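You operate a simulated robot arm through the tools that you are given. There is no shell and no other tool. Be economical: measure what you need, move in short steps, check, and stop when the job is done.

You are at the controls of a simulated two-armed robot. One attempt, no reset.

## Task
Pick up the green hose stub with one hand, pass it to the other hand and put it on the end of the right wall shelf.
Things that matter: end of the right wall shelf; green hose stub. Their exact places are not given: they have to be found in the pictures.

It is judged by the outcome, as a careful person would: the job done as asked, and still so three seconds after it is handed in. It fails if anything else is knocked over, pushed out of place, dropped, spilled or broken.

## Robot
Two 6-joint arms with two-finger parallel grippers on one trunk, on a base that drives. Base frame: it is fixed to the floor where the robot stands at the start and does not move with it; the origin is under the middle of the robot, x ahead of it, y to its left, z up; the surface under the hand at the start is at about z = 850. Readings come in mm, degrees, newtons and seconds.
The left shoulder is at the start at [-96, 177, 781], the right one opposite. With the tool pointing down near the work surface each hand reaches from about 100 to 680 mm from the robot's upright axis, wherever it stands, measured 20 degrees to its own side. Places, roughly: end of the right wall shelf (23x15 cm) [-1220, 540, 800]. Payload 1.57 kg a hand.
The tool frame of a hand sits at the grasp point between the pads (the TCP): z along the fingers, y along the line on which they close. The tips reach 30 mm beyond it. Largest opening 80 mm; finger width 17, thickness 12; the body of the gripper, 40 by 82 mm, starts 80 mm behind the TCP.
Orientation is that of the tool frame in the base frame, as [roll, pitch, yaw] about the fixed x, y, z axes, in that order (R = Rz(yaw) Ry(pitch) Rx(roll)). With the fingers straight down and closing along the base's y, the tool's x points along the base's -x, its y along +y and its z along -z.

## Interface
- The arms move only by the tool send_rows. It takes "left_steps", "right_steps" or both (then of equal length, played together; a hand with none holds still); each is a list of rows, each a list of 3 entries, a list of its own where there are three numbers: the shift along the base's x, y, z in units of 25 mm (1.0 is 25 mm), then the turn, a rotation vector about the base's x, y, z in units of 4 degrees (1.0 is 4 degrees), then the closure, from 0 (fully open) to 1 (shut). In form: [[[x, y, z], [ax, ay, az], jaw], ...]. A call has 1 to 10 rows; each row shifts and turns the commanded pose from where the row before left it. A call with a number of a shift or a turn outside -1 to 1 is refused whole. Each row takes 0.2 s and may step no farther than 50 mm and 8.6 degrees from the row before; otherwise, or with a gripper value out of range, the whole call is refused. A pose out of reach is approached as far as the arm can. The call stops where the force on the tool passes 40 N (or 10 N more than at its start, if that is more) or the arm is blocked; 0.2 s more then pass. The fingers move at their own pace (about 72 mm/s each) and stop on an object; they squeeze with about 29 N. The grip force told is the motor's: it shows also when the fingers shut on nothing. Time passes only in rows, and 0.2 s behind the last, so rows that do not move let the fingers close. It gives the time, the measured TCP pose, the force on the tool (base axes), the opening and the grip force at its end, in the units of the frame above (readings bear some noise), with the torque about the TCP (base axes, N m) and any sound that the robot's microphone picked up.
- Cameras (640 x 400 px; columns grow to the right, rows downward): "scene" is now at [45.3, 9.9, 1508.4]; the picture's right is [0.18, -0.98, 0.00], its down [-0.63, -0.12, -0.77] and it looks along [0.75, 0.14, -0.64] (base axes); focal length 293 px, centre (320, 200). "left" rides on the left gripper at [72, 7, -122] in its tool frame; the picture's right is [-0.09, 1.00, 0.00], its down [-0.84, -0.08, -0.54] and it looks along [-0.54, -0.05, 0.84] (tool axes); focal length 238 px, centre (320, 200). "right" rides on the right gripper at [72, -7, -122] in its tool frame; the picture's right is [0.09, 1.00, 0.00], its down [-0.84, 0.08, -0.54] and it looks along [-0.54, 0.05, 0.84] (tool axes); focal length 238 px, centre (320, 200).
- get_image(camera): a new picture of that camera. It takes no simulated time.
- raise_lower(by): slides the trunk up (or, below 0, down) by that many mm; the arms and the scene camera ride with it, the base frame stays. It gives what a move gives, with no picture.
- roll_base(legs): drives the robot by 1 to 6 legs, each [ahead, left, turn to the left] in mm, mm and degrees, along the robot's own axes; the way and the turn of a leg run together, so that a leg with both is an arc; at most 1500 mm and 180 degrees a leg. The arms and the cameras ride along, it lands a little off, and it stops where it bumps. It gives what a move gives.
- turn_head(pan, tilt): turns the head with the scene camera to pan (to the left, within 143 degrees either way) and tilt (down, from -29 to 69), counted from straight ahead of the robot. It gives what a move gives.
- point_at(camera, pixels): for up to 12 pixels [column, row] of the newest picture of that camera ("zoom" is the newest enlarged one), the place [x, y, z] in the base frame of the surface seen there, good to about 3 mm, but the place of the scene camera against the robot may be out by one fixed shift of up to 12 mm in any direction. It takes no simulated time.
- close_up(camera, box): a new picture of the part [left, top, right, bottom] of that camera's present view, enlarged. It takes no simulated time.
- job_done(): hands the job in; it is judged then, once.

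Keep the steps short. Do not move on a guess: measure, check each grasp and each placing, and mend mistakes. In all there are 80 turns and 70 pictures (those below and enlarged ones count). Leave the grippers open and the arms clear of the work at the hand-in unless told otherwise, and finish with a single line.

The tools are called after "Request:" as name(argument=value, ...) on one line, values as JSON. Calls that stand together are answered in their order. send_rows: Moves the arms, as the interface text tells. Its arguments: {"type":"object","properties":{"left_steps":{"type":"array"},"right_steps":{"type":"array"}},"required":[]} The other tools are called the same way: raise_lower (by) slides the trunk up or down; roll_base (legs) drives the base; turn_head (pan, tilt) turns the head that bears the scene camera; get_image (camera) takes a picture; point_at (camera, pixels) gives the place of the surface under pixels of a picture; close_up (camera, box) takes an enlarged picture of a part of a camera's view; job_done () hands the job in.

At the start:

```text
t: 0.0
left_eef_pos: [435.7, 282.3, 1149.6]
left_tool_rot: [180.0, 0.0, 180.0]
left_wrist_force: [0.4, 0.5, -0.2]
left_ft_torque: [0.01, 0.01, 0.0]
left_finger_gap: 80.2
left_gripper_force: 0.1
right_eef_pos: [458.8, -132.5, 1079.2]
right_tool_rot: [-180.0, 0.1, 180.0]
right_wrist_force: [-0.1, 0.5, -0.5]
right_ft_torque: [0.0, 0.01, 0.01]
right_finger_gap: 80.4
right_gripper_force: 0.1
trunk travel left (down, up): [-225.0, 103.0]
robot x, y, heading: [-4.6, 0.8, -0.1]
head pan, tilt: [10.4, 40.0]
```

scene: 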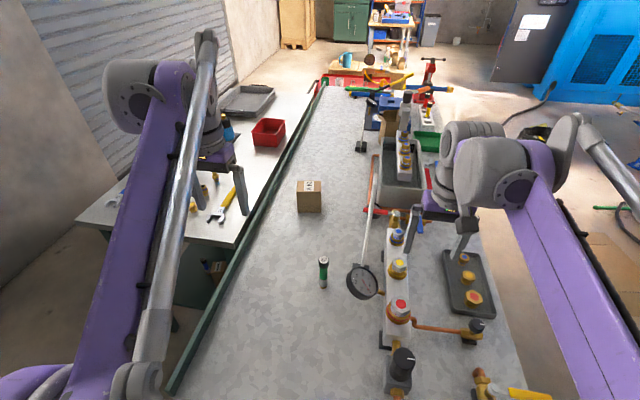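
right: 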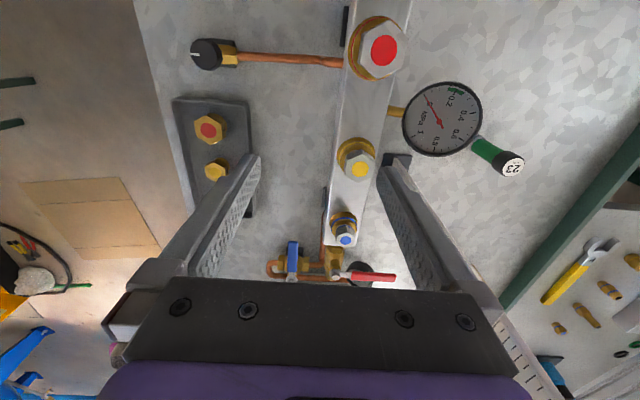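
left: 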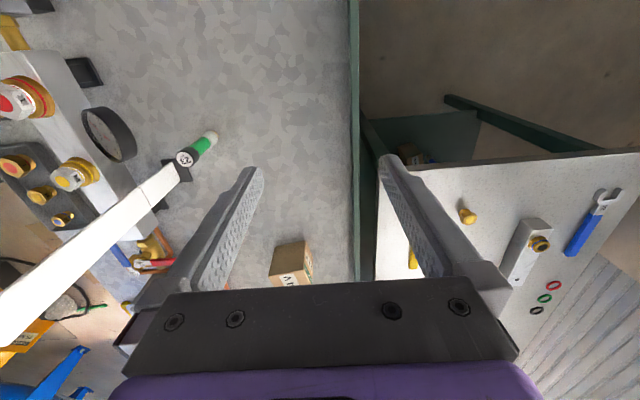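

I see the green stub standing near scene (323,270), beside the gauge. I'll enlarge it to measure it.

Request:
close_up(camera="scene", box=[260, 220, 420, 320])

Request:
point_at(camera="scene", pixels=[[323, 260], [323, 272], [323, 286], [340, 300], [300, 290], [362, 282], [309, 185]])

Request:
point_at(camera="left", pixels=[[185, 158], [199, 146], [211, 136], [230, 150]])

Request:
point_at(camera="right", pixels=[[511, 165], [490, 152], [478, 143], [530, 130]])

```text
4.00 times, centred on (340, 270) of scene
```

zoom: 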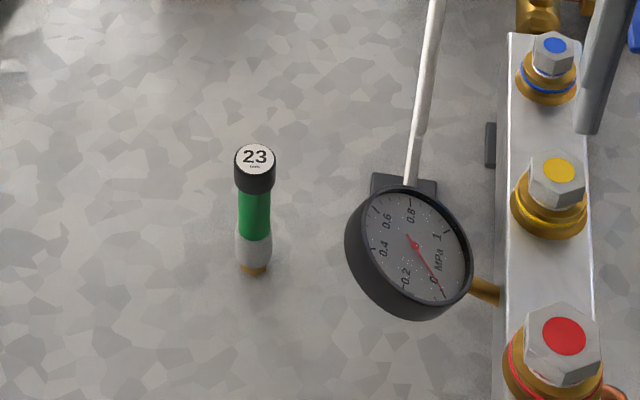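

```text
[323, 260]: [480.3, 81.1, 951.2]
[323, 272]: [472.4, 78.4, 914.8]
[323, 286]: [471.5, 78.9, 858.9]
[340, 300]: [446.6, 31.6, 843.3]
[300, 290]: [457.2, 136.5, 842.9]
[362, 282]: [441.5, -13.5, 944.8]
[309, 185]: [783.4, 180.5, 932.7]
```

```text
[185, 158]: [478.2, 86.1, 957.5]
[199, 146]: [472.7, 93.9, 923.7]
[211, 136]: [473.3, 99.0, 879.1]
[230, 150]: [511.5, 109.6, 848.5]
```

```text
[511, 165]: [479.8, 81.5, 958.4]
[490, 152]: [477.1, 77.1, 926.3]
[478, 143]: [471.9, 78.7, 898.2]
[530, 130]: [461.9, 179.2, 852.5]
```

The stub stands upright at about (478, 82), from z≈850 to 957. Next I'll turn the head to find the shelf behind the robot.

Request:
turn_head(pan=143, tilt=25)

Request:
get_image(camera="scene")

```text
t: 2.1
left_eef_pos: [435.9, 281.9, 1151.0]
left_tool_rot: [-180.0, 0.1, 180.0]
left_wrist_force: [-0.2, -0.2, -0.2]
left_ft_torque: [-0.01, -0.03, 0.0]
left_finger_gap: 80.0
left_gripper_force: 0.0
right_eef_pos: [458.5, -132.1, 1079.1]
right_tool_rot: [180.0, 0.0, -179.9]
right_wrist_force: [0.0, -0.8, 0.2]
right_ft_torque: [0.01, 0.02, -0.04]
right_finger_gap: 80.0
right_gripper_force: 0.0
trunk travel left (down, up): [-225.0, 103.0]
robot x, y, heading: [0.2, -1.7, -0.4]
head pan, tilt: [143.0, 25.0]
```

```text
65 pictures are left
```

scene: 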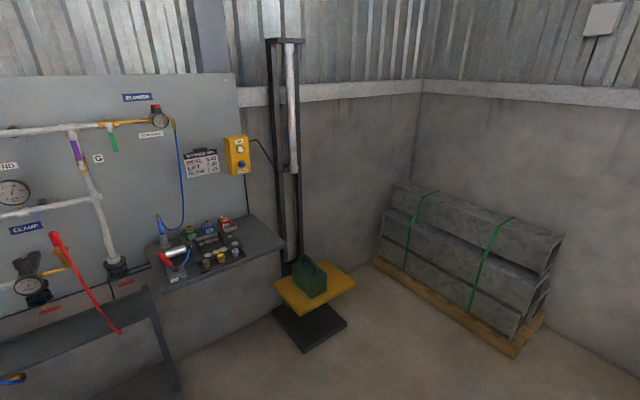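

The shelf appears at about (215,245), with fittings on it. I'll enlarge and measure it.

Request:
close_up(camera="scene", box=[130, 190, 306, 300])

Request:
point_at(camera="zoom", pixels=[[450, 110], [500, 170], [570, 190], [420, 190], [400, 130], [150, 330], [60, 220], [490, 105], [380, 290], [300, 290], [560, 220], [620, 380]])

Request:
point_at(camera="scene", pixels=[[180, 288], [283, 247], [246, 216], [150, 248], [260, 235], [270, 240], [285, 120], [313, 280], [275, 200], [200, 330]])

```text
3.64 times, centred on (218, 245) of scene
```

zoom: 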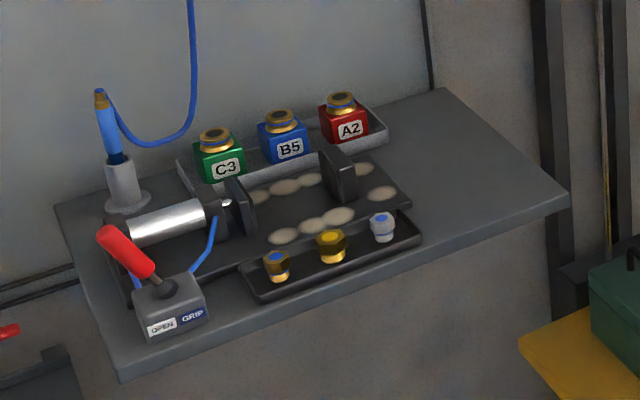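

```text
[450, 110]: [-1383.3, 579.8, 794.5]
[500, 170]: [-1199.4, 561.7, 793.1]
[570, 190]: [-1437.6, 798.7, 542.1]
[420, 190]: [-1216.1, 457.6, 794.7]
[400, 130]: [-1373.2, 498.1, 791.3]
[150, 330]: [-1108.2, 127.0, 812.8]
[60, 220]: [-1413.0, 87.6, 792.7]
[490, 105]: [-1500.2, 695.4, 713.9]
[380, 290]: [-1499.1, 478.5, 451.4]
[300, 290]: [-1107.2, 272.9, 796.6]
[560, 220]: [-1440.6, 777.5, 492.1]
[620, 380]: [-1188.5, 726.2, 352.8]
```

```text
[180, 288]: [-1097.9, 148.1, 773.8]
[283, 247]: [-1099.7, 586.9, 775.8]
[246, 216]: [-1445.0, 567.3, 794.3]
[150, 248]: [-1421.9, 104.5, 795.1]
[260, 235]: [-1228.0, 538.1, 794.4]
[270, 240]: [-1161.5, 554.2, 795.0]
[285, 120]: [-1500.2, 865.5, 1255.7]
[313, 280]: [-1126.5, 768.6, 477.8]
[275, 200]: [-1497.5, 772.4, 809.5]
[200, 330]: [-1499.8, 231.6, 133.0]
```

The shelf's free end is x −1330…−1100 and y 470…610, top z≈794. Nothing hangs over it. I'll look at the table again and measure the gauge, the rod and the left rail.

Request:
turn_head(pan=10, tilt=45)

Request:
get_image(camera="scene")

Request:
point_at(camera="left", pixels=[[355, 150], [130, 135], [160, 185], [100, 235], [365, 230], [361, 60]])

Request:
point_at(camera="right", pixels=[[477, 118], [462, 88], [400, 158], [380, 45], [215, 130]])

```text
t: 4.3
left_eef_pos: [436.2, 281.8, 1149.6]
left_tool_rot: [-180.0, 0.0, -180.0]
left_wrist_force: [-1.1, -0.1, -0.1]
left_ft_torque: [-0.02, 0.02, 0.02]
left_finger_gap: 80.0
left_gripper_force: 0.0
right_eef_pos: [458.5, -131.9, 1079.9]
right_tool_rot: [-180.0, -0.1, -180.0]
right_wrist_force: [0.4, 0.0, -0.5]
right_ft_torque: [0.02, 0.01, 0.0]
right_finger_gap: 80.0
right_gripper_force: 0.0
trunk travel left (down, up): [-225.0, 103.0]
robot x, y, heading: [-3.1, 3.4, 0.0]
head pan, tilt: [10.0, 45.0]
```

```text
63 pictures are left
```

scene: 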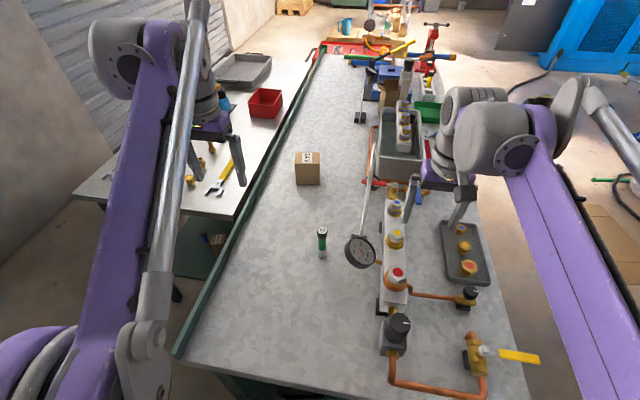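

```text
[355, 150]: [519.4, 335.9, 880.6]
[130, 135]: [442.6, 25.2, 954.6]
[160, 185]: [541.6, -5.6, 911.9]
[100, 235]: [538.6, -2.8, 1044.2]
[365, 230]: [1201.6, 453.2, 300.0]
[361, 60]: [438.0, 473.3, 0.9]
```

```text
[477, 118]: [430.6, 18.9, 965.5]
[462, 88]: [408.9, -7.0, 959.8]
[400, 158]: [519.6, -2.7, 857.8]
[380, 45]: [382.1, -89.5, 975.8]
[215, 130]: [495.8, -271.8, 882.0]
```

The rail is at y≈336, z≈880. The gauge edge is at y≈25, and a tall thin rod stands at about (540,−5). The left hand will pick the stub with its tool tilted about 48°, approaching from the left, so the top stays free for the right hand. I'll tilt first.

Request:
send_rows(left_steps=[[[0, -0.2, 0], [0, -1, 0], 0.3], [[0, -0.2, 0], [0, -1, 0], 0.3], [[0, -0.2, 0], [0, -1, 0], 0.3], [[0, -0.2, 0], [0, -1, 0], 0.3], [[0, -0.2, 0], [0, -1, 0], 0.3], [[0, -0.2, 0], [0, -1, 0], 0.3], [[0, -0.2, 0], [0, -1, 0], 0.3], [[0, -0.2, 0], [0, -1, 0], 0.3], [[0, -0.2, 0], [0, -1, 0], 0.3], [[0, -0.2, 0], [0, -1, 0], 0.3]])

Request:
send_rows(left_steps=[[[0, 0, 0], [0, -1, 0], 0.3], [[0, 0, 0], [0, -1, 0], 0.3], [[0, 0, 0], [0, 0, -1], 0.3], [[0, 0, 0], [0, 0, -1], 0.3], [[0, 0, 0], [0, 0, -1], 0.3], [[0, 0, 0], [0, 0, -1], 0.3], [[0, 0, 0], [0, 0, -1], 0.3], [[0, 0, 0], [0, 0, -1], 0.3], [[0, 0, 0], [0, 0, -1], 0.3], [[0, 0, 0], [0, 0, -1], 0.3]])

Request:
send_rows(left_steps=[[[0, 0, -0.4], [0, 0, -1], 0.3], [[0, 0, -0.4], [0, 0, -1], 0.3], [[0, 0, -0.4], [0, 0, -1], 0.3], [[0, 0, -0.4], [0, 0, -1], 0.3], [[0, 0, -0.4], [0, 0, -1], 0.3], [[0, 0, -0.4], [0, 0, -1], 0.3], [[0, 0, -0.4], [0, 0, -1], 0.3], [[0, 0, -0.4], [0, 0, -1], 0.3], [[0, 0, -0.4], [0, 0, -1], 0.3], [[0, 0, -0.4], [0, 0, -1], 0.3]])

Request:
get_image(camera="scene")

Request:
get_image(camera="left")

```text
t: 6.5
left_eef_pos: [435.2, 231.4, 1150.5]
left_tool_rot: [-180.0, 40.1, 179.8]
left_wrist_force: [0.1, 0.5, -0.8]
left_ft_torque: [-0.02, -0.02, 0.02]
left_finger_gap: 56.1
left_gripper_force: 0.1
right_eef_pos: [458.1, -132.7, 1080.0]
right_tool_rot: [180.0, -0.1, -180.0]
right_wrist_force: [1.2, 0.1, -0.4]
right_ft_torque: [-0.01, 0.01, 0.02]
right_finger_gap: 80.1
right_gripper_force: 0.0
trunk travel left (down, up): [-225.0, 103.0]
robot x, y, heading: [2.5, 0.6, 0.1]
head pan, tilt: [10.0, 45.0]
```

```text
t: 8.7
left_eef_pos: [435.2, 231.5, 1150.1]
left_tool_rot: [-180.0, 48.1, 147.8]
left_wrist_force: [0.3, -0.2, -0.2]
left_ft_torque: [-0.04, -0.02, 0.0]
left_finger_gap: 56.1
left_gripper_force: 0.0
right_eef_pos: [459.2, -131.1, 1080.3]
right_tool_rot: [179.9, -0.1, 179.9]
right_wrist_force: [0.3, -0.4, -0.3]
right_ft_torque: [0.03, -0.04, 0.0]
right_finger_gap: 79.6
right_gripper_force: 0.2
trunk travel left (down, up): [-225.0, 103.0]
robot x, y, heading: [1.2, -5.3, 0.1]
head pan, tilt: [10.0, 45.0]
```

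```text
t: 10.9
left_eef_pos: [436.0, 232.4, 1048.5]
left_tool_rot: [179.9, 48.0, 107.9]
left_wrist_force: [-0.2, 0.1, -0.2]
left_ft_torque: [-0.01, -0.01, 0.0]
left_finger_gap: 56.2
left_gripper_force: 0.0
right_eef_pos: [458.5, -132.4, 1079.4]
right_tool_rot: [-179.9, 0.0, 179.9]
right_wrist_force: [-0.6, -0.6, 0.6]
right_ft_torque: [-0.01, -0.02, -0.05]
right_finger_gap: 80.1
right_gripper_force: 0.1
trunk travel left (down, up): [-225.0, 103.0]
robot x, y, heading: [2.3, 1.7, 0.3]
head pan, tilt: [10.0, 45.0]
```

```text
62 pictures are left
```

scene: 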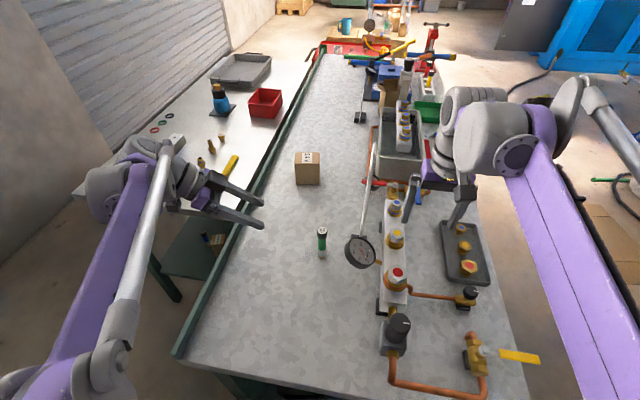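

```text
61 pictures are left
```

left: 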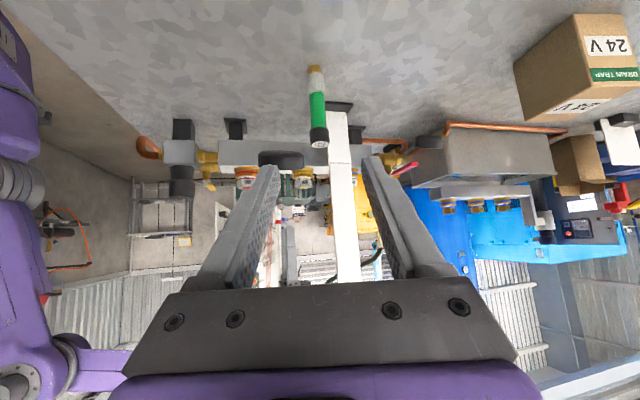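

The left hand is oriented as planned. In its picture the stub runs from (315,70), the bottom, to (319,140), the top. I'll measure it from here.

Request:
point_at(camera="left", pixels=[[315, 70], [315, 85], [317, 105], [318, 120], [319, 132], [319, 144], [335, 60]])

Request:
point_at(camera="scene", pixels=[[322, 231], [322, 243], [322, 253]])

```text
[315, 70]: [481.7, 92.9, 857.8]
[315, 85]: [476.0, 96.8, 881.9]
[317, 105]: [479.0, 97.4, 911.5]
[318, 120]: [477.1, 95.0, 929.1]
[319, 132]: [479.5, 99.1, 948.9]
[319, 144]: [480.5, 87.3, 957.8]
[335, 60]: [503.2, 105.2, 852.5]
```

```text
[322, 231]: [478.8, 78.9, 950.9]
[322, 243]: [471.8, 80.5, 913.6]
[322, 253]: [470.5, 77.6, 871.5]
```

The stub axis is at about (480, 85), from z 850 to 958. I'll move the left hand to a point 60 mm short of the grasp, along the approach line.

Request:
send_rows(left_steps=[[[0.2, -0.7, -0.79], [0, 0, 0], 0.3], [[0.2, -0.7, -0.79], [0, 0, 0], 0.3], [[0.2, -0.7, -0.79], [0, 0, 0], 0.3], [[0.2, -0.7, -0.79], [0, 0, 0], 0.3], [[0.2, -0.7, -0.79], [0, 0, 0], 0.3], [[0.2, -0.7, -0.79], [0, 0, 0], 0.3]])

Request:
get_image(camera="left")

Request:
get_image(camera="scene")

```text
t: 12.3
left_eef_pos: [466.6, 126.5, 930.7]
left_tool_rot: [-180.0, 47.9, 107.9]
left_wrist_force: [-0.3, -0.1, 0.9]
left_ft_torque: [-0.02, 0.0, 0.0]
left_finger_gap: 55.9
left_gripper_force: 0.1
right_eef_pos: [459.1, -132.8, 1079.8]
right_tool_rot: [-179.9, 0.1, 180.0]
right_wrist_force: [0.5, -0.1, -0.4]
right_ft_torque: [0.01, -0.01, 0.04]
right_finger_gap: 79.9
right_gripper_force: 0.0
trunk travel left (down, up): [-225.0, 103.0]
robot x, y, heading: [3.2, -1.8, 0.1]
head pan, tilt: [10.0, 45.0]
```

```text
60 pictures are left
```

left: 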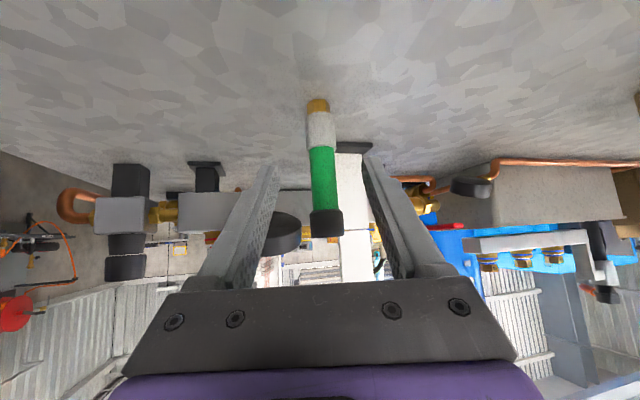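

```text
59 pictures are left
```

scene: 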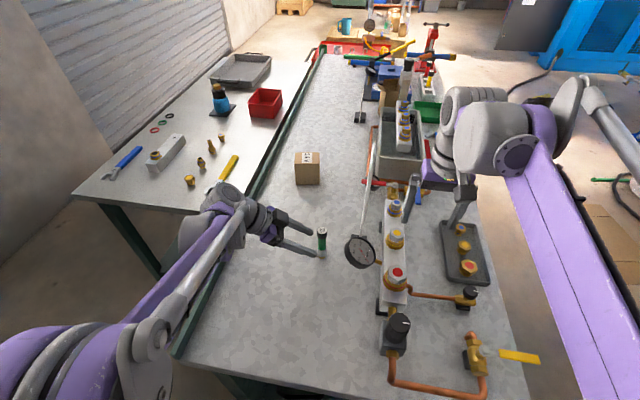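

The stub sits midway between the fingers, at columns 310–343. I'll advance the last ~58 mm and close.

Request:
send_rows(left_steps=[[[0.13, -0.42, -0.4], [0, 0, 0], 0.3], [[0.13, -0.42, -0.4], [0, 0, 0], 0.3], [[0.13, -0.42, -0.4], [0, 0, 0], 0.3], [[0.13, -0.41, -0.4], [0, 0, 0], 0.3]])

Request:
get_image(camera="left")

```text
t: 13.3
left_eef_pos: [477.5, 84.7, 890.9]
left_tool_rot: [180.0, 47.9, 108.1]
left_wrist_force: [-0.4, -0.9, -0.5]
left_ft_torque: [0.01, -0.01, 0.0]
left_finger_gap: 56.2
left_gripper_force: 0.1
right_eef_pos: [458.2, -132.2, 1078.8]
right_tool_rot: [180.0, 0.0, 180.0]
right_wrist_force: [0.2, -0.4, -0.2]
right_ft_torque: [-0.01, 0.0, -0.02]
right_finger_gap: 80.2
right_gripper_force: 0.0
trunk travel left (down, up): [-225.0, 103.0]
robot x, y, heading: [0.5, 2.3, 0.2]
head pan, tilt: [10.0, 45.0]
```

```text
58 pictures are left
```

left: 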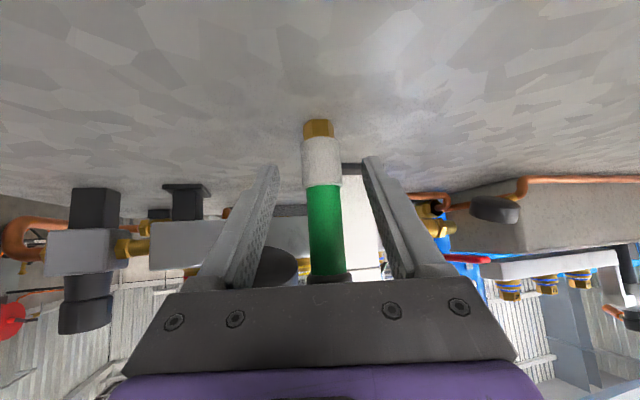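

The stub is between the pads. I'll close the left hand.

Request:
send_rows(left_steps=[[[0, 0, 0], [0, 0, 0], 0.55], [[0, 0, 0], [0, 0, 0], 0.75], [[0, 0, 0], [0, 0, 0], 1], [[0, 0, 0], [0, 0, 0], 1], [[0, 0, 0], [0, 0, 0], 1]])

Request:
get_image(camera="left")

```text
t: 14.5
left_eef_pos: [478.9, 86.4, 890.5]
left_tool_rot: [180.0, 48.0, 107.9]
left_wrist_force: [-1.2, 0.0, -0.4]
left_ft_torque: [-0.01, 0.01, 0.01]
left_finger_gap: 22.5
left_gripper_force: 29.0
right_eef_pos: [459.1, -132.5, 1078.7]
right_tool_rot: [-180.0, 0.0, 180.0]
right_wrist_force: [-0.8, 0.5, -0.4]
right_ft_torque: [0.01, 0.0, 0.0]
right_finger_gap: 80.1
right_gripper_force: 0.0
trunk travel left (down, up): [-225.0, 103.0]
robot x, y, heading: [-1.2, 2.1, -0.2]
head pan, tilt: [10.0, 45.0]
```

```text
57 pictures are left
```

left: 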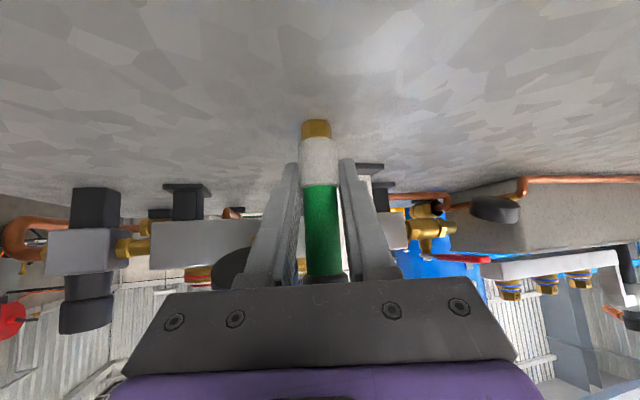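

It holds, with a gap of 22.5 mm at 29 N. I'll lift straight up first.

Request:
send_rows(left_steps=[[[0, 0, 0.3], [0, 0, 0], 1], [[0, 0, 0.7], [0, 0, 0], 1], [[0, 0, 1], [0, 0, 0], 1], [[0, 0, 1], [0, 0, 0], 1], [[0, 0, 1], [0, 0, 0], 1], [[0, 0, 1], [0, 0, 0], 1], [[0, 0, 1], [0, 0, 0], 1], [[0, 0, 0.8], [0, 0, 0], 1]], right_steps=[[[0, 0, 0.3], [0, 0, 0], 0.3], [[0, 0, 0.7], [0, 0, -1], 0.3], [[0, 0, 1], [0, 0, -1], 0.3], [[0, 0, 1], [0, 0, -1], 0.3], [[0, 0, 1], [0, 0, -1], 0.3], [[0, 0, 1], [0, 0, -1], 0.3], [[0, 0, 1], [0, 0, -1], 0.3], [[0, 0, 0.2], [0, 0, -1], 0.3]])

Request:
get_image(camera="scene")

```text
t: 16.3
left_eef_pos: [478.2, 84.7, 1061.5]
left_tool_rot: [179.9, 48.0, 107.9]
left_wrist_force: [-0.9, 0.2, -1.9]
left_ft_torque: [0.02, 0.04, -0.03]
left_finger_gap: 22.2
left_gripper_force: 29.4
right_eef_pos: [426.7, -135.2, 1199.4]
right_tool_rot: [179.9, 0.1, 151.9]
right_wrist_force: [-0.2, -0.2, 0.5]
right_ft_torque: [0.01, -0.03, 0.01]
right_finger_gap: 55.8
right_gripper_force: 0.2
right hand out of reach, approached as far as the arm can: row 7, 8
trunk travel left (down, up): [-225.0, 103.0]
robot x, y, heading: [-0.5, 1.9, 0.0]
head pan, tilt: [10.0, 45.0]
```

```text
56 pictures are left
```

scene: 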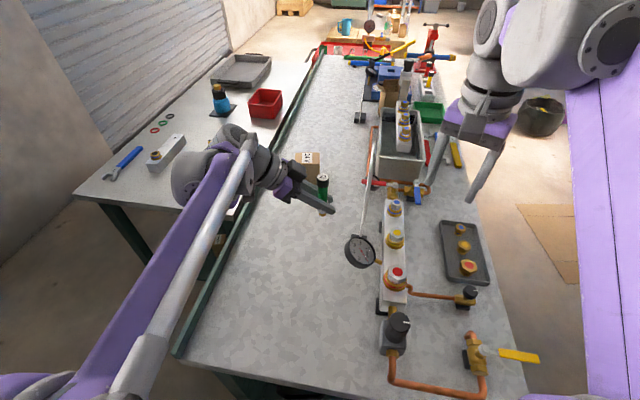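

The stub is lifted. The right hand is near its reach limit at that height, so I'll hold the handover nearer the robot, at about (345, 70, 1050). The left hand goes there and turns back 40°, and the right hand draws in.

Request:
send_rows(left_steps=[[[-0.53, -0.06, -0.04], [0, 0, 1], 1], [[-0.53, -0.06, -0.04], [0, 0, 1], 1], [[-0.53, -0.06, -0.04], [0, 0, 1], 1], [[-0.53, -0.06, -0.04], [0, 0, 1], 1], [[-0.53, -0.06, -0.04], [0, 0, 1], 1], [[-0.53, -0.06, -0.04], [0, 0, 1], 1], [[-0.53, -0.06, -0.04], [0, 0, 1], 1], [[-0.53, -0.06, -0.04], [0, 0, 1], 1], [[-0.53, -0.06, -0.04], [0, 0, 1], 1], [[-0.53, -0.06, -0.04], [0, 0, 1], 1]], right_steps=[[[-0.4, 0, 0], [0, 0, -1], 0.3], [[-0.4, 0, 0], [0, 0, 0], 0.3], [[-0.4, 0, 0], [0, 0, 0], 0.3], [[-0.4, 0, 0], [0, 0, 0], 0.3], [[-0.4, 0, 0], [0, 0, 0], 0.3], [[-0.4, 0, 0], [0, 0, 0], 0.3], [[-0.4, 0, 0], [0, 0, 0], 0.3], [[-0.4, 0, 0], [0, 0, 0], 0.3], [[-0.4, 0, 0], [0, 0, 0], 0.3], [[-0.4, 0, 0], [0, 0, 0], 0.3]])

Request:
get_image(camera="scene")

Request:
get_image(camera="right")

Request:
get_image(camera="left")

```text
t: 18.5
left_eef_pos: [345.6, 70.2, 1050.5]
left_tool_rot: [179.8, 48.0, 148.0]
left_wrist_force: [0.1, -0.5, -0.5]
left_ft_torque: [-0.03, -0.02, 0.0]
left_finger_gap: 22.5
left_gripper_force: 29.0
right_eef_pos: [327.8, -134.0, 1199.3]
right_tool_rot: [-180.0, 0.1, 148.0]
right_wrist_force: [0.0, 0.1, 0.8]
right_ft_torque: [0.01, 0.01, 0.0]
right_finger_gap: 55.9
right_gripper_force: 0.0
trunk travel left (down, up): [-225.0, 103.0]
robot x, y, heading: [3.2, -3.4, 0.0]
head pan, tilt: [10.0, 45.0]
```

```text
55 pictures are left
```

scene: 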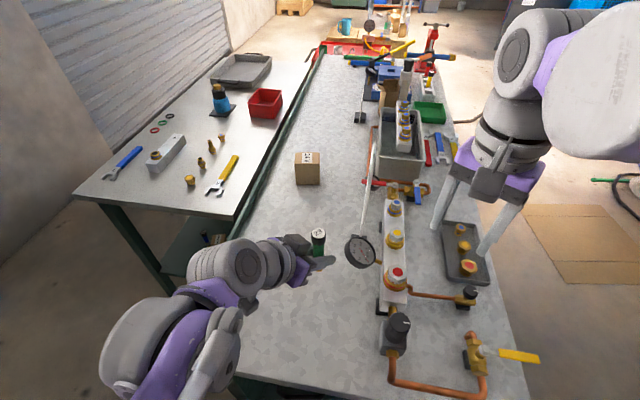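

```text
54 pictures are left
```

right: 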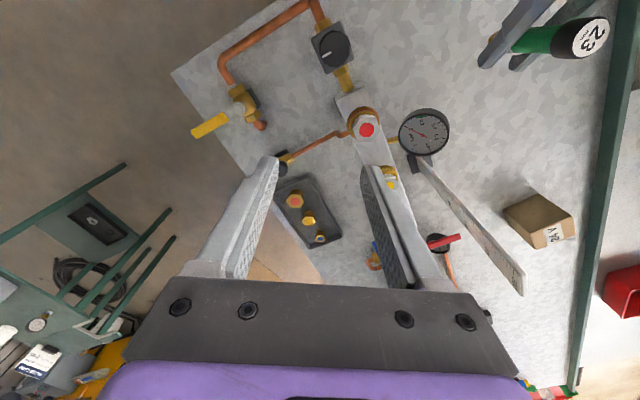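

```text
53 pictures are left
```

left: 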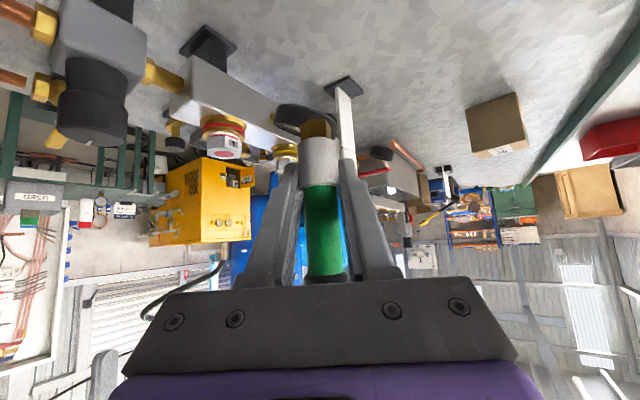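

The stub's top shows at right-camera (590,38). I'll bring the right hand over it at a safe height and then measure.

Request:
send_rows(right_steps=[[[0.08, 0.9, 0], [0, 0, 0], 0.3], [[0.08, 0.9, 0], [0, 0, 0], 0.3], [[0.08, 0.9, 0], [0, 0, 0], 0.3], [[0.08, 0.9, 0], [0, 0, 0], 0.3], [[0.08, 0.9, 0], [0, 0, 0], 0.3], [[0.08, 0.9, 0], [0, 0, 0], 0.3], [[0.08, 0.9, 0], [0, 0, 0], 0.3], [[0.08, 0.9, 0], [0, 0, 0], 0.3], [[0.08, 0.96, 0], [0, 0, 0], 0.3]])

Request:
get_image(camera="right")

Request:
get_image(camera="scene")

```text
t: 20.5
left_eef_pos: [347.2, 69.5, 1049.7]
left_tool_rot: [-180.0, 47.9, 147.9]
left_wrist_force: [0.1, -0.4, -1.3]
left_ft_torque: [0.02, -0.01, -0.03]
left_finger_gap: 22.4
left_gripper_force: 29.2
right_eef_pos: [346.4, 70.7, 1198.3]
right_tool_rot: [179.9, 0.0, 148.1]
right_wrist_force: [-0.3, -1.0, -0.3]
right_ft_torque: [-0.03, 0.01, -0.02]
right_finger_gap: 55.7
right_gripper_force: 0.0
trunk travel left (down, up): [-225.0, 103.0]
robot x, y, heading: [4.1, -2.0, 0.1]
head pan, tilt: [10.0, 45.0]
```

```text
52 pictures are left
```

right: 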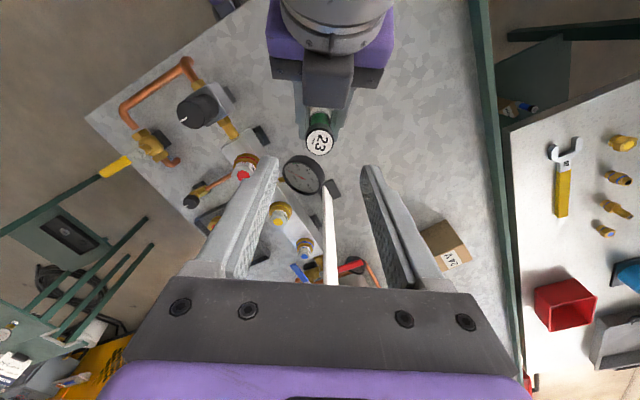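

```text
51 pictures are left
```

scene: 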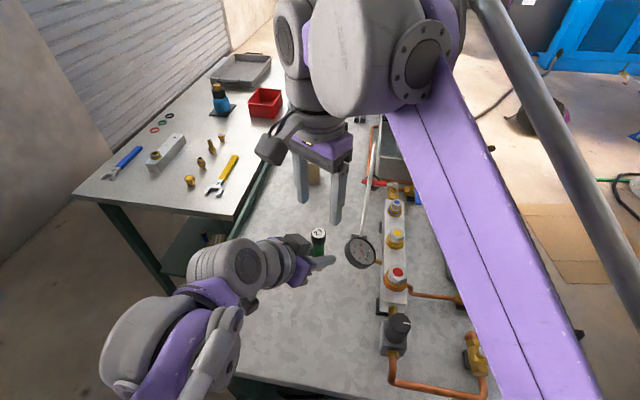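

Request:
point_at(camera="right", pixels=[[319, 142], [313, 136], [326, 148], [312, 147], [319, 118]])

```text
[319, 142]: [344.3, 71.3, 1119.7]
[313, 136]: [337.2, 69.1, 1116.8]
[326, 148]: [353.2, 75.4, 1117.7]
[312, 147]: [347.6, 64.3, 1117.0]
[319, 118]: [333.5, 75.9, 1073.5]
```

The stub's top centre is (345, 71, 1118), directly under the right hand. I'll descend 92 mm in two parts.

Request:
send_rows(right_steps=[[[0, 0, -0.8], [0, 0, 0], 0.3], [[0, 0, -0.8], [0, 0, 0], 0.3], [[0, 0, -0.8], [0, 0, 0], 0.3]])

Request:
get_image(camera="right")

Request:
get_image(camera="scene")

```text
t: 21.3
left_eef_pos: [347.0, 69.6, 1051.0]
left_tool_rot: [180.0, 48.0, 148.0]
left_wrist_force: [0.4, -0.8, -0.3]
left_ft_torque: [0.0, -0.03, 0.02]
left_finger_gap: 22.5
left_gripper_force: 28.9
right_eef_pos: [347.0, 70.0, 1138.3]
right_tool_rot: [179.9, -0.1, 148.0]
right_wrist_force: [0.5, 0.6, -0.1]
right_ft_torque: [0.01, -0.01, -0.01]
right_finger_gap: 56.1
right_gripper_force: 0.0
trunk travel left (down, up): [-225.0, 103.0]
robot x, y, heading: [-1.2, -0.9, 0.1]
head pan, tilt: [10.0, 45.0]
```

```text
50 pictures are left
```

right: 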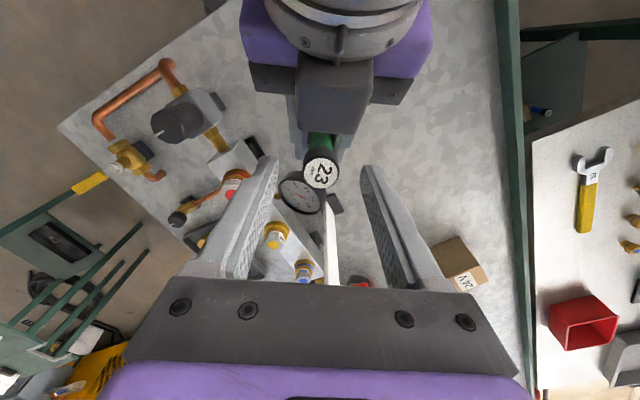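

```text
49 pictures are left
```

scene: 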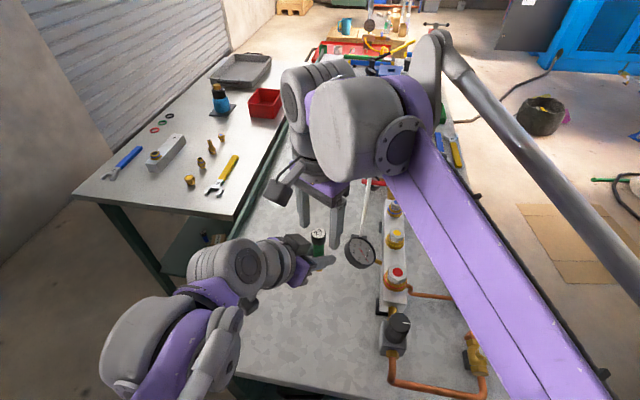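

Clearances look good. I'll go down the last 32 mm.

Request:
send_rows(right_steps=[[[0, 0, -0.4], [0, 0, 0], 0.3], [[0, 0, -0.4], [0, 0, 0], 0.3], [[0, 0, -0.48], [0, 0, 0], 0.3]])

Request:
get_image(camera="right")

Request:
get_image(camera="left")

```text
t: 22.1
left_eef_pos: [346.1, 70.8, 1050.2]
left_tool_rot: [-179.9, 47.9, 147.9]
left_wrist_force: [0.3, -0.1, -1.1]
left_ft_torque: [0.0, 0.01, -0.02]
left_finger_gap: 22.2
left_gripper_force: 28.5
right_eef_pos: [346.9, 69.7, 1105.7]
right_tool_rot: [180.0, -0.1, 148.0]
right_wrist_force: [-0.4, 0.9, 0.3]
right_ft_torque: [0.03, 0.01, -0.01]
right_finger_gap: 56.0
right_gripper_force: 0.1
trunk travel left (down, up): [-225.0, 103.0]
robot x, y, heading: [-2.1, -0.1, 0.0]
head pan, tilt: [10.0, 45.0]
```

```text
48 pictures are left
```

right: 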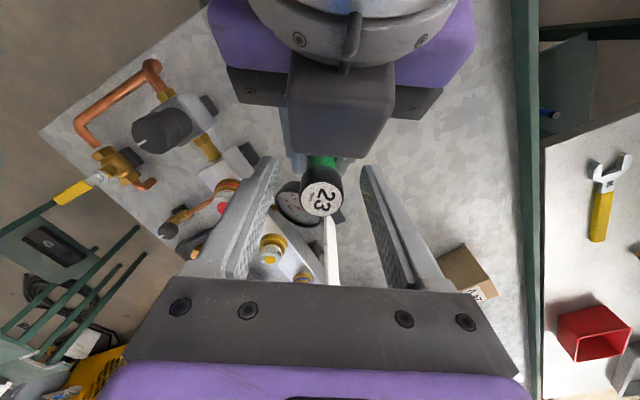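

```text
47 pictures are left
```

left: 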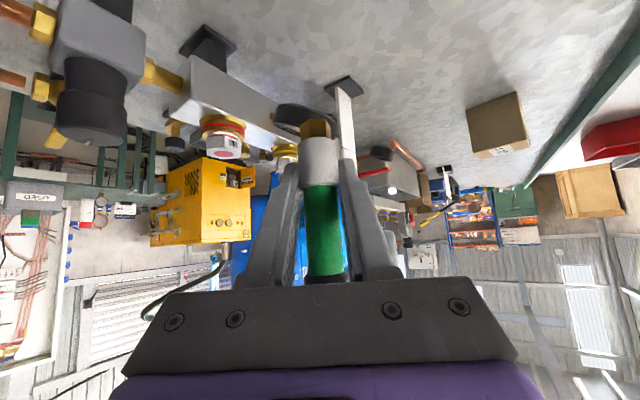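

The cap is centred at (320,195), right where the TCP projects. I'll close the right hand.

Request:
send_rows(right_steps=[[[0, 0, 0], [0, 0, 0], 0.5], [[0, 0, 0], [0, 0, 0], 0.65], [[0, 0, 0], [0, 0, 0], 1], [[0, 0, 0], [0, 0, 0], 1], [[0, 0, 0], [0, 0, 0], 1]])

Request:
get_image(camera="right")

```text
t: 23.3
left_eef_pos: [346.7, 70.4, 1049.9]
left_tool_rot: [-179.9, 48.0, 148.0]
left_wrist_force: [-3.4, -3.4, -0.1]
left_ft_torque: [0.06, -0.09, 0.03]
left_finger_gap: 22.3
left_gripper_force: 29.3
right_eef_pos: [347.8, 69.0, 1105.8]
right_tool_rot: [-180.0, 0.0, 148.0]
right_wrist_force: [4.5, 3.5, 0.2]
right_ft_torque: [0.15, -0.14, -0.01]
right_finger_gap: 24.1
right_gripper_force: 29.2
trunk travel left (down, up): [-225.0, 103.0]
robot x, y, heading: [-1.1, 0.8, -0.1]
head pan, tilt: [10.0, 45.0]
```

```text
46 pictures are left
```

right: 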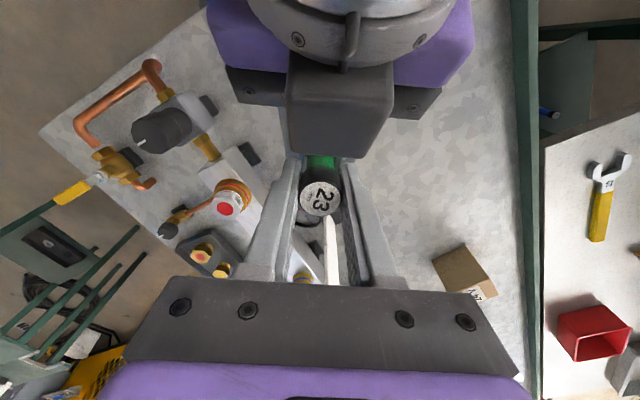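

Both hands hold the stub; the right gap is 24.1 mm at 29 N. I'll open the left hand and draw it back horizontally along its heading.

Request:
send_rows(left_steps=[[[0, 0, 0], [0, 0, 0], 0.6], [[0, 0, 0], [0, 0, 0], 0.35], [[0, 0, 0], [0, 0, 0], 0.35]])

Request:
send_rows(left_steps=[[[-0.4, 0.25, 0], [0, 0, 0], 0.35], [[-0.5, 0.31, 0], [0, 0, 0], 0.35], [[-0.5, 0.31, 0], [0, 0, 0], 0.35], [[-0.5, 0.31, 0], [0, 0, 0], 0.35], [[-0.5, 0.5, 0], [0, 0, 0], 0.35], [[-0.3, 0.6, 0], [0, 0, 0], 0.35], [[0, 0.8, 0], [0, 0, 0], 0.35], [[0, 0.8, 0], [0, 0, 0], 0.35]])

Request:
get_image(camera="scene")

Request:
get_image(camera="right")

```text
t: 24.1
left_eef_pos: [345.9, 69.6, 1051.5]
left_tool_rot: [179.9, 48.0, 148.0]
left_wrist_force: [0.3, 0.6, 0.8]
left_ft_torque: [0.03, -0.01, 0.02]
left_finger_gap: 52.1
left_gripper_force: 0.0
right_eef_pos: [347.7, 69.1, 1106.7]
right_tool_rot: [-179.9, 0.0, 148.0]
right_wrist_force: [-0.3, -0.9, -0.4]
right_ft_torque: [0.01, -0.02, -0.03]
right_finger_gap: 24.4
right_gripper_force: 29.0
trunk travel left (down, up): [-225.0, 103.0]
robot x, y, heading: [-2.1, 1.6, -0.1]
head pan, tilt: [10.0, 45.0]
```

```text
t: 25.9
left_eef_pos: [280.2, 167.9, 1051.9]
left_tool_rot: [180.0, 48.0, 148.1]
left_wrist_force: [0.4, 0.9, 0.3]
left_ft_torque: [0.01, 0.02, 0.02]
left_finger_gap: 52.2
left_gripper_force: 0.0
right_eef_pos: [346.2, 68.2, 1105.9]
right_tool_rot: [180.0, 0.0, 147.9]
right_wrist_force: [-0.4, -0.6, 0.3]
right_ft_torque: [-0.01, -0.01, -0.05]
right_finger_gap: 24.3
right_gripper_force: 28.8
trunk travel left (down, up): [-225.0, 103.0]
robot x, y, heading: [1.8, -0.9, 0.1]
head pan, tilt: [10.0, 45.0]
```

```text
45 pictures are left
```

scene: 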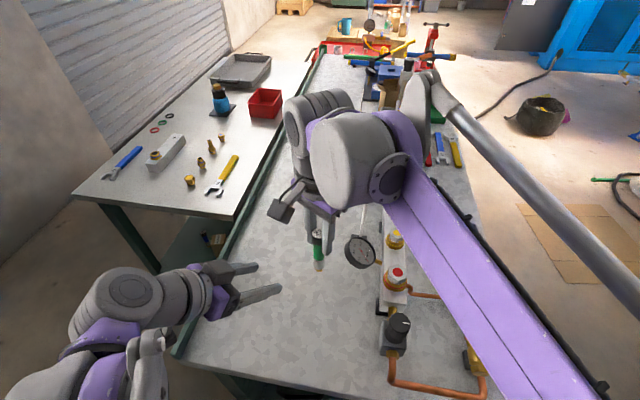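

```text
44 pictures are left
```

right: 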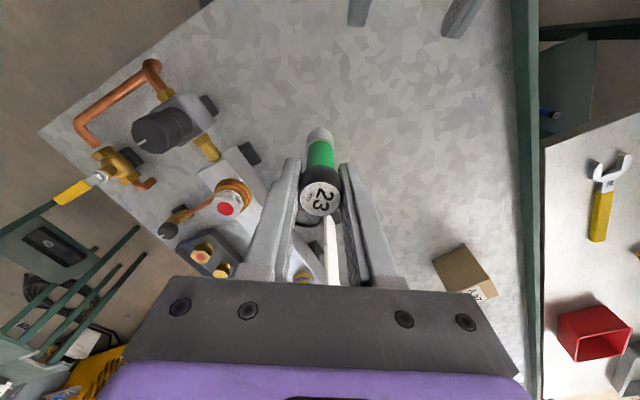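

The handover worked; the stub hangs vertical in the right hand. I'll move the right hand up and to its own side while turning its yaw back, and draw the left hand in.

Request:
send_rows(right_steps=[[[0, 0, 0.8], [0, 0, 0], 1], [[0, 0, 0.8], [0, 0, 0], 1], [[0, -0.9, 0.2], [0, 0, 1], 1], [[0, -0.9, 0], [0, 0, 1], 1], [[0, -0.9, 0], [0, 0, 1], 1], [[0, -0.9, 0], [0, 0, 1], 1], [[0, -0.9, 0], [0, 0, 1], 1], [[0, -0.9, 0], [0, 0, 1], 1], [[0, -0.9, 0], [0, 0, 1], 1], [[0, -0.9, 0], [0, 0, 1], 1]], left_steps=[[[-0.3, 0.3, 0.3], [0, 0, 0], 0], [[-0.3, 0.3, 0.3], [0, 0, 0], 0], [[-0.3, 0.3, 0.3], [0, 0, 0], 0], [[-0.3, 0.3, 0.3], [0, 0, 0], 0], [[-0.3, 0.3, 0.3], [0, 0, 0], 0], [[-0.3, 0.3, 0.3], [0, 0, 0], 0], [[-0.3, 0.3, 0.3], [0, 0, 0], 0], [[-0.3, 0.3, 0.3], [0, 0, 0], 0], [[0, 0, 0], [0, 0, 0], 0], [[0, 0, 0], [0, 0, 0], 0]])

Request:
turn_head(pan=140, tilt=50)

Request:
get_image(camera="scene")

Request:
turn_head(pan=-140, tilt=40)

Request:
get_image(camera="scene")

```text
t: 28.3
left_eef_pos: [220.9, 197.8, 1108.6]
left_tool_rot: [-178.6, 48.5, 142.9]
left_wrist_force: [-0.6, 0.9, -0.8]
left_ft_torque: [0.01, 0.0, 0.01]
left_finger_gap: 80.0
left_gripper_force: 0.1
right_eef_pos: [347.1, -111.0, 1150.9]
right_tool_rot: [180.0, -0.1, 179.9]
right_wrist_force: [0.3, -1.3, -0.9]
right_ft_torque: [0.03, 0.01, 0.0]
right_finger_gap: 24.0
right_gripper_force: 29.2
trunk travel left (down, up): [-225.0, 103.0]
robot x, y, heading: [-1.5, 0.2, 0.1]
head pan, tilt: [10.0, 45.0]
stopped in row 10 (left hand): the arm was blocked; the commanded pose is now the measured one
```

```text
t: 30.4
left_eef_pos: [220.6, 198.0, 1108.6]
left_tool_rot: [-178.7, 48.7, 142.9]
left_wrist_force: [0.1, 0.1, 0.2]
left_ft_torque: [0.0, 0.0, 0.02]
left_finger_gap: 79.9
left_gripper_force: 0.0
right_eef_pos: [347.5, -110.0, 1152.5]
right_tool_rot: [-180.0, 0.0, -179.9]
right_wrist_force: [0.1, 0.3, -0.5]
right_ft_torque: [-0.01, -0.04, 0.01]
right_finger_gap: 24.0
right_gripper_force: 29.0
trunk travel left (down, up): [-225.0, 103.0]
robot x, y, heading: [-0.7, 0.2, -0.3]
head pan, tilt: [140.0, 50.0]
```

```text
43 pictures are left
```

scene: 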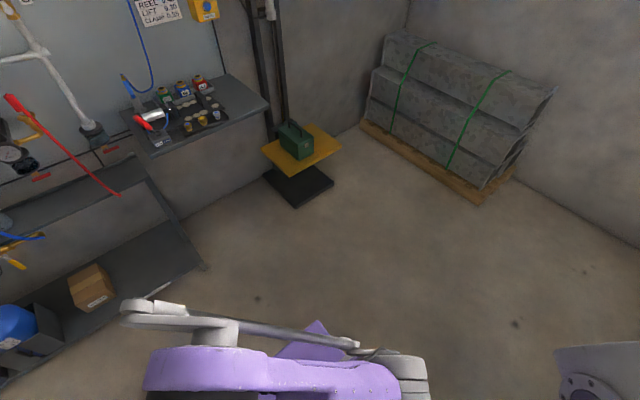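

```text
t: 34.3
left_eef_pos: [221.0, 198.5, 1107.1]
left_tool_rot: [-178.7, 48.6, 142.9]
left_wrist_force: [-0.8, 0.8, -0.6]
left_ft_torque: [0.03, -0.01, -0.01]
left_finger_gap: 80.3
left_gripper_force: 0.0
right_eef_pos: [348.2, -112.1, 1150.9]
right_tool_rot: [180.0, 0.0, -179.9]
right_wrist_force: [0.4, 0.5, -0.5]
right_ft_torque: [0.03, 0.0, 0.02]
right_finger_gap: 24.3
right_gripper_force: 29.0
trunk travel left (down, up): [-225.0, 103.0]
robot x, y, heading: [-1.0, 0.3, 0.2]
head pan, tilt: [-140.0, 40.0]
```

```text
42 pictures are left
```

scene: 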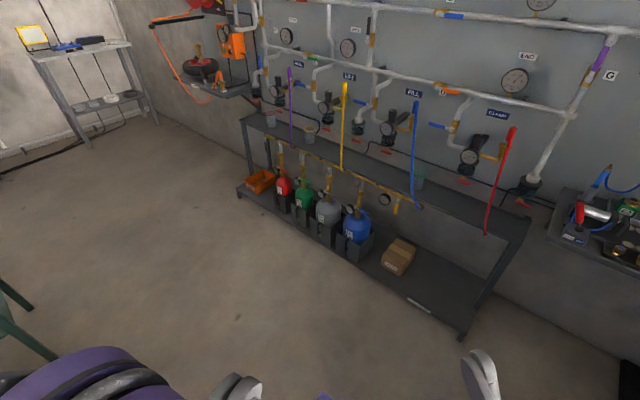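

The floor behind is open. I'll measure the bench front, the red lever, the lift platform and the concrete stack.

Request:
point_at(camera="scene", pixels=[[525, 222], [462, 330], [485, 234], [510, 130], [417, 206], [240, 190], [580, 210], [605, 175], [640, 300]])

Request:
turn_head(pan=140, tilt=50)

Request:
get_image(camera="scene")

Request:
point_at(camera="scene", pixels=[[298, 205], [340, 148], [265, 152], [290, 160], [120, 194], [200, 266], [480, 200], [270, 108], [153, 158], [300, 130], [150, 85]])

```text
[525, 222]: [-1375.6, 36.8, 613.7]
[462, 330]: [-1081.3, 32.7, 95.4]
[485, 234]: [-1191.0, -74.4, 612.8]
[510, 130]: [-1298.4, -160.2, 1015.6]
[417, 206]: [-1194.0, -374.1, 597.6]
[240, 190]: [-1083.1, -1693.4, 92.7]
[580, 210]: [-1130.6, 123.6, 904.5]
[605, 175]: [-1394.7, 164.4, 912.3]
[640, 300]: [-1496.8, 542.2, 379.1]
```

```text
t: 38.1
left_eef_pos: [220.8, 197.2, 1107.6]
left_tool_rot: [-178.8, 48.6, 142.9]
left_wrist_force: [-0.2, -1.2, -0.2]
left_ft_torque: [0.04, -0.01, 0.0]
left_finger_gap: 79.9
left_gripper_force: 0.0
right_eef_pos: [347.6, -111.2, 1150.7]
right_tool_rot: [-180.0, 0.0, -179.9]
right_wrist_force: [0.6, -0.1, -1.7]
right_ft_torque: [0.02, 0.01, -0.03]
right_finger_gap: 24.1
right_gripper_force: 29.2
trunk travel left (down, up): [-225.0, 103.0]
robot x, y, heading: [-2.2, 1.5, -0.3]
head pan, tilt: [140.0, 50.0]
```

```text
41 pictures are left
```

scene: 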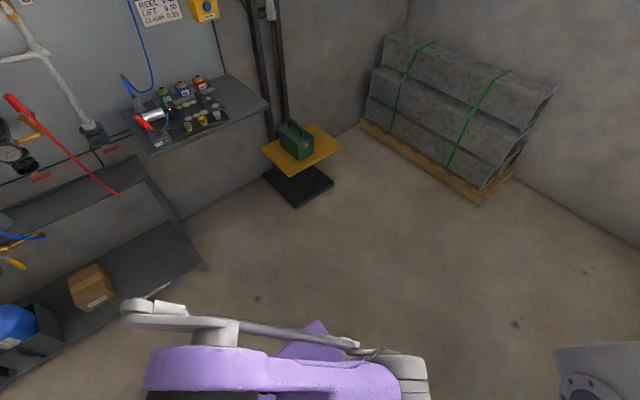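

```text
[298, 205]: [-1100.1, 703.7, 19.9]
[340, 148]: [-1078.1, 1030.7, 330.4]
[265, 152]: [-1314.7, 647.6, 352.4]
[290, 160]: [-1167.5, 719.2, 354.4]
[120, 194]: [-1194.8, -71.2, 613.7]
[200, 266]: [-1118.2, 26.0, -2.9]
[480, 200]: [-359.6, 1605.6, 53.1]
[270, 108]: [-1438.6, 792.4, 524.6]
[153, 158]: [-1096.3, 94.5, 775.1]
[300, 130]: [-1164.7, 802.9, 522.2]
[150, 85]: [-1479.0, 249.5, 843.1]
```

Everything behind lies beyond x≈−1080. I'll back away 500 mm, turn 180° there, then check.

Request:
roll_base(legs=[[-500, 0, 0], [0, 0, 180]])

Request:
turn_head(pan=-25, tilt=35)

Request:
get_image(camera="scene")

```text
t: 48.4
left_eef_pos: [-716.4, -200.5, 1108.0]
left_tool_rot: [-178.7, 48.6, -36.2]
left_wrist_force: [-0.2, 0.2, -0.4]
left_ft_torque: [0.0, 0.02, -0.01]
left_finger_gap: 79.8
left_gripper_force: 0.0
right_eef_pos: [-848.4, 106.9, 1150.7]
right_tool_rot: [180.0, 0.0, 0.8]
right_wrist_force: [0.1, -0.1, -0.9]
right_ft_torque: [0.0, 0.03, 0.01]
right_finger_gap: 24.0
right_gripper_force: 29.2
trunk travel left (down, up): [-225.0, 103.0]
robot x, y, heading: [-498.1, 3.2, -179.2]
head pan, tilt: [140.0, 50.0]
```

```text
t: 51.0
left_eef_pos: [-717.6, -201.0, 1107.4]
left_tool_rot: [-178.7, 48.6, -36.2]
left_wrist_force: [0.1, 0.7, -0.4]
left_ft_torque: [-0.02, 0.0, 0.01]
left_finger_gap: 80.0
left_gripper_force: 0.1
right_eef_pos: [-847.5, 107.0, 1151.8]
right_tool_rot: [-180.0, 0.0, 0.9]
right_wrist_force: [-0.3, 0.0, 0.0]
right_ft_torque: [0.0, 0.02, 0.01]
right_finger_gap: 24.2
right_gripper_force: 28.7
trunk travel left (down, up): [-225.0, 103.0]
robot x, y, heading: [-499.5, -0.5, -178.8]
head pan, tilt: [-25.0, 35.0]
```

```text
40 pictures are left
```

scene: 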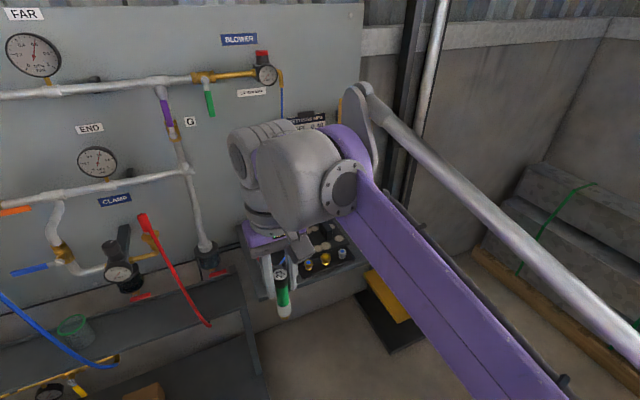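

The stub is still held vertically and heading is about 181°. I'll shift 430 mm to the robot's right, then 230 mm ahead.

Request:
roll_base(legs=[[0, -430, 0], [230, 0, 0]])

Request:
get_image(camera="scene")

Request:
get_image(camera="right")

```text
t: 56.6
left_eef_pos: [-952.7, 225.8, 1107.9]
left_tool_rot: [-178.6, 48.6, -36.1]
left_wrist_force: [0.4, 0.6, 0.2]
left_ft_torque: [0.0, 0.0, 0.0]
left_finger_gap: 80.1
left_gripper_force: 0.0
right_eef_pos: [-1084.5, 532.3, 1151.2]
right_tool_rot: [-179.9, -0.1, 1.0]
right_wrist_force: [-1.1, 0.0, -0.8]
right_ft_torque: [-0.01, 0.02, 0.0]
right_finger_gap: 24.2
right_gripper_force: 28.6
trunk travel left (down, up): [-225.0, 103.0]
robot x, y, heading: [-734.5, 427.0, -179.0]
head pan, tilt: [-25.0, 35.0]
```

```text
39 pictures are left
```

scene: 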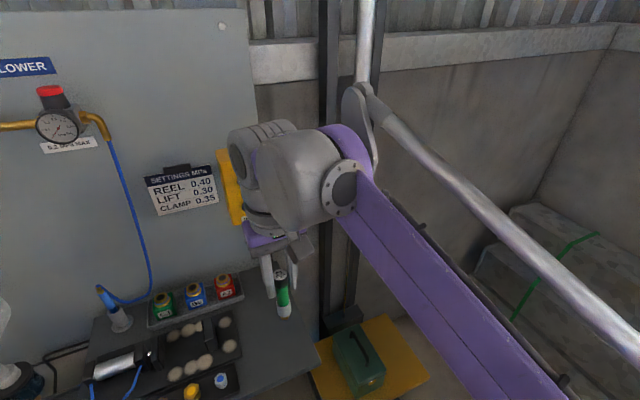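

```text
38 pictures are left
```

right: 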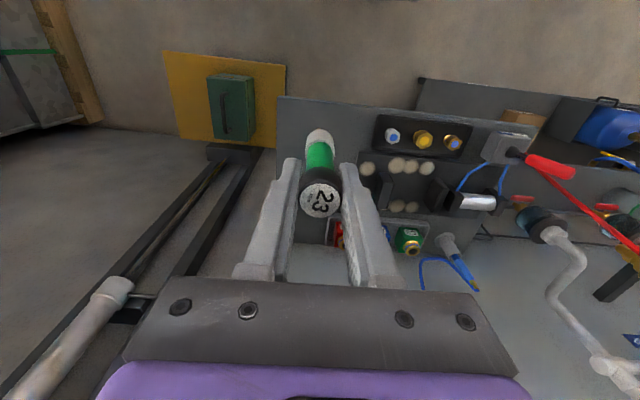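

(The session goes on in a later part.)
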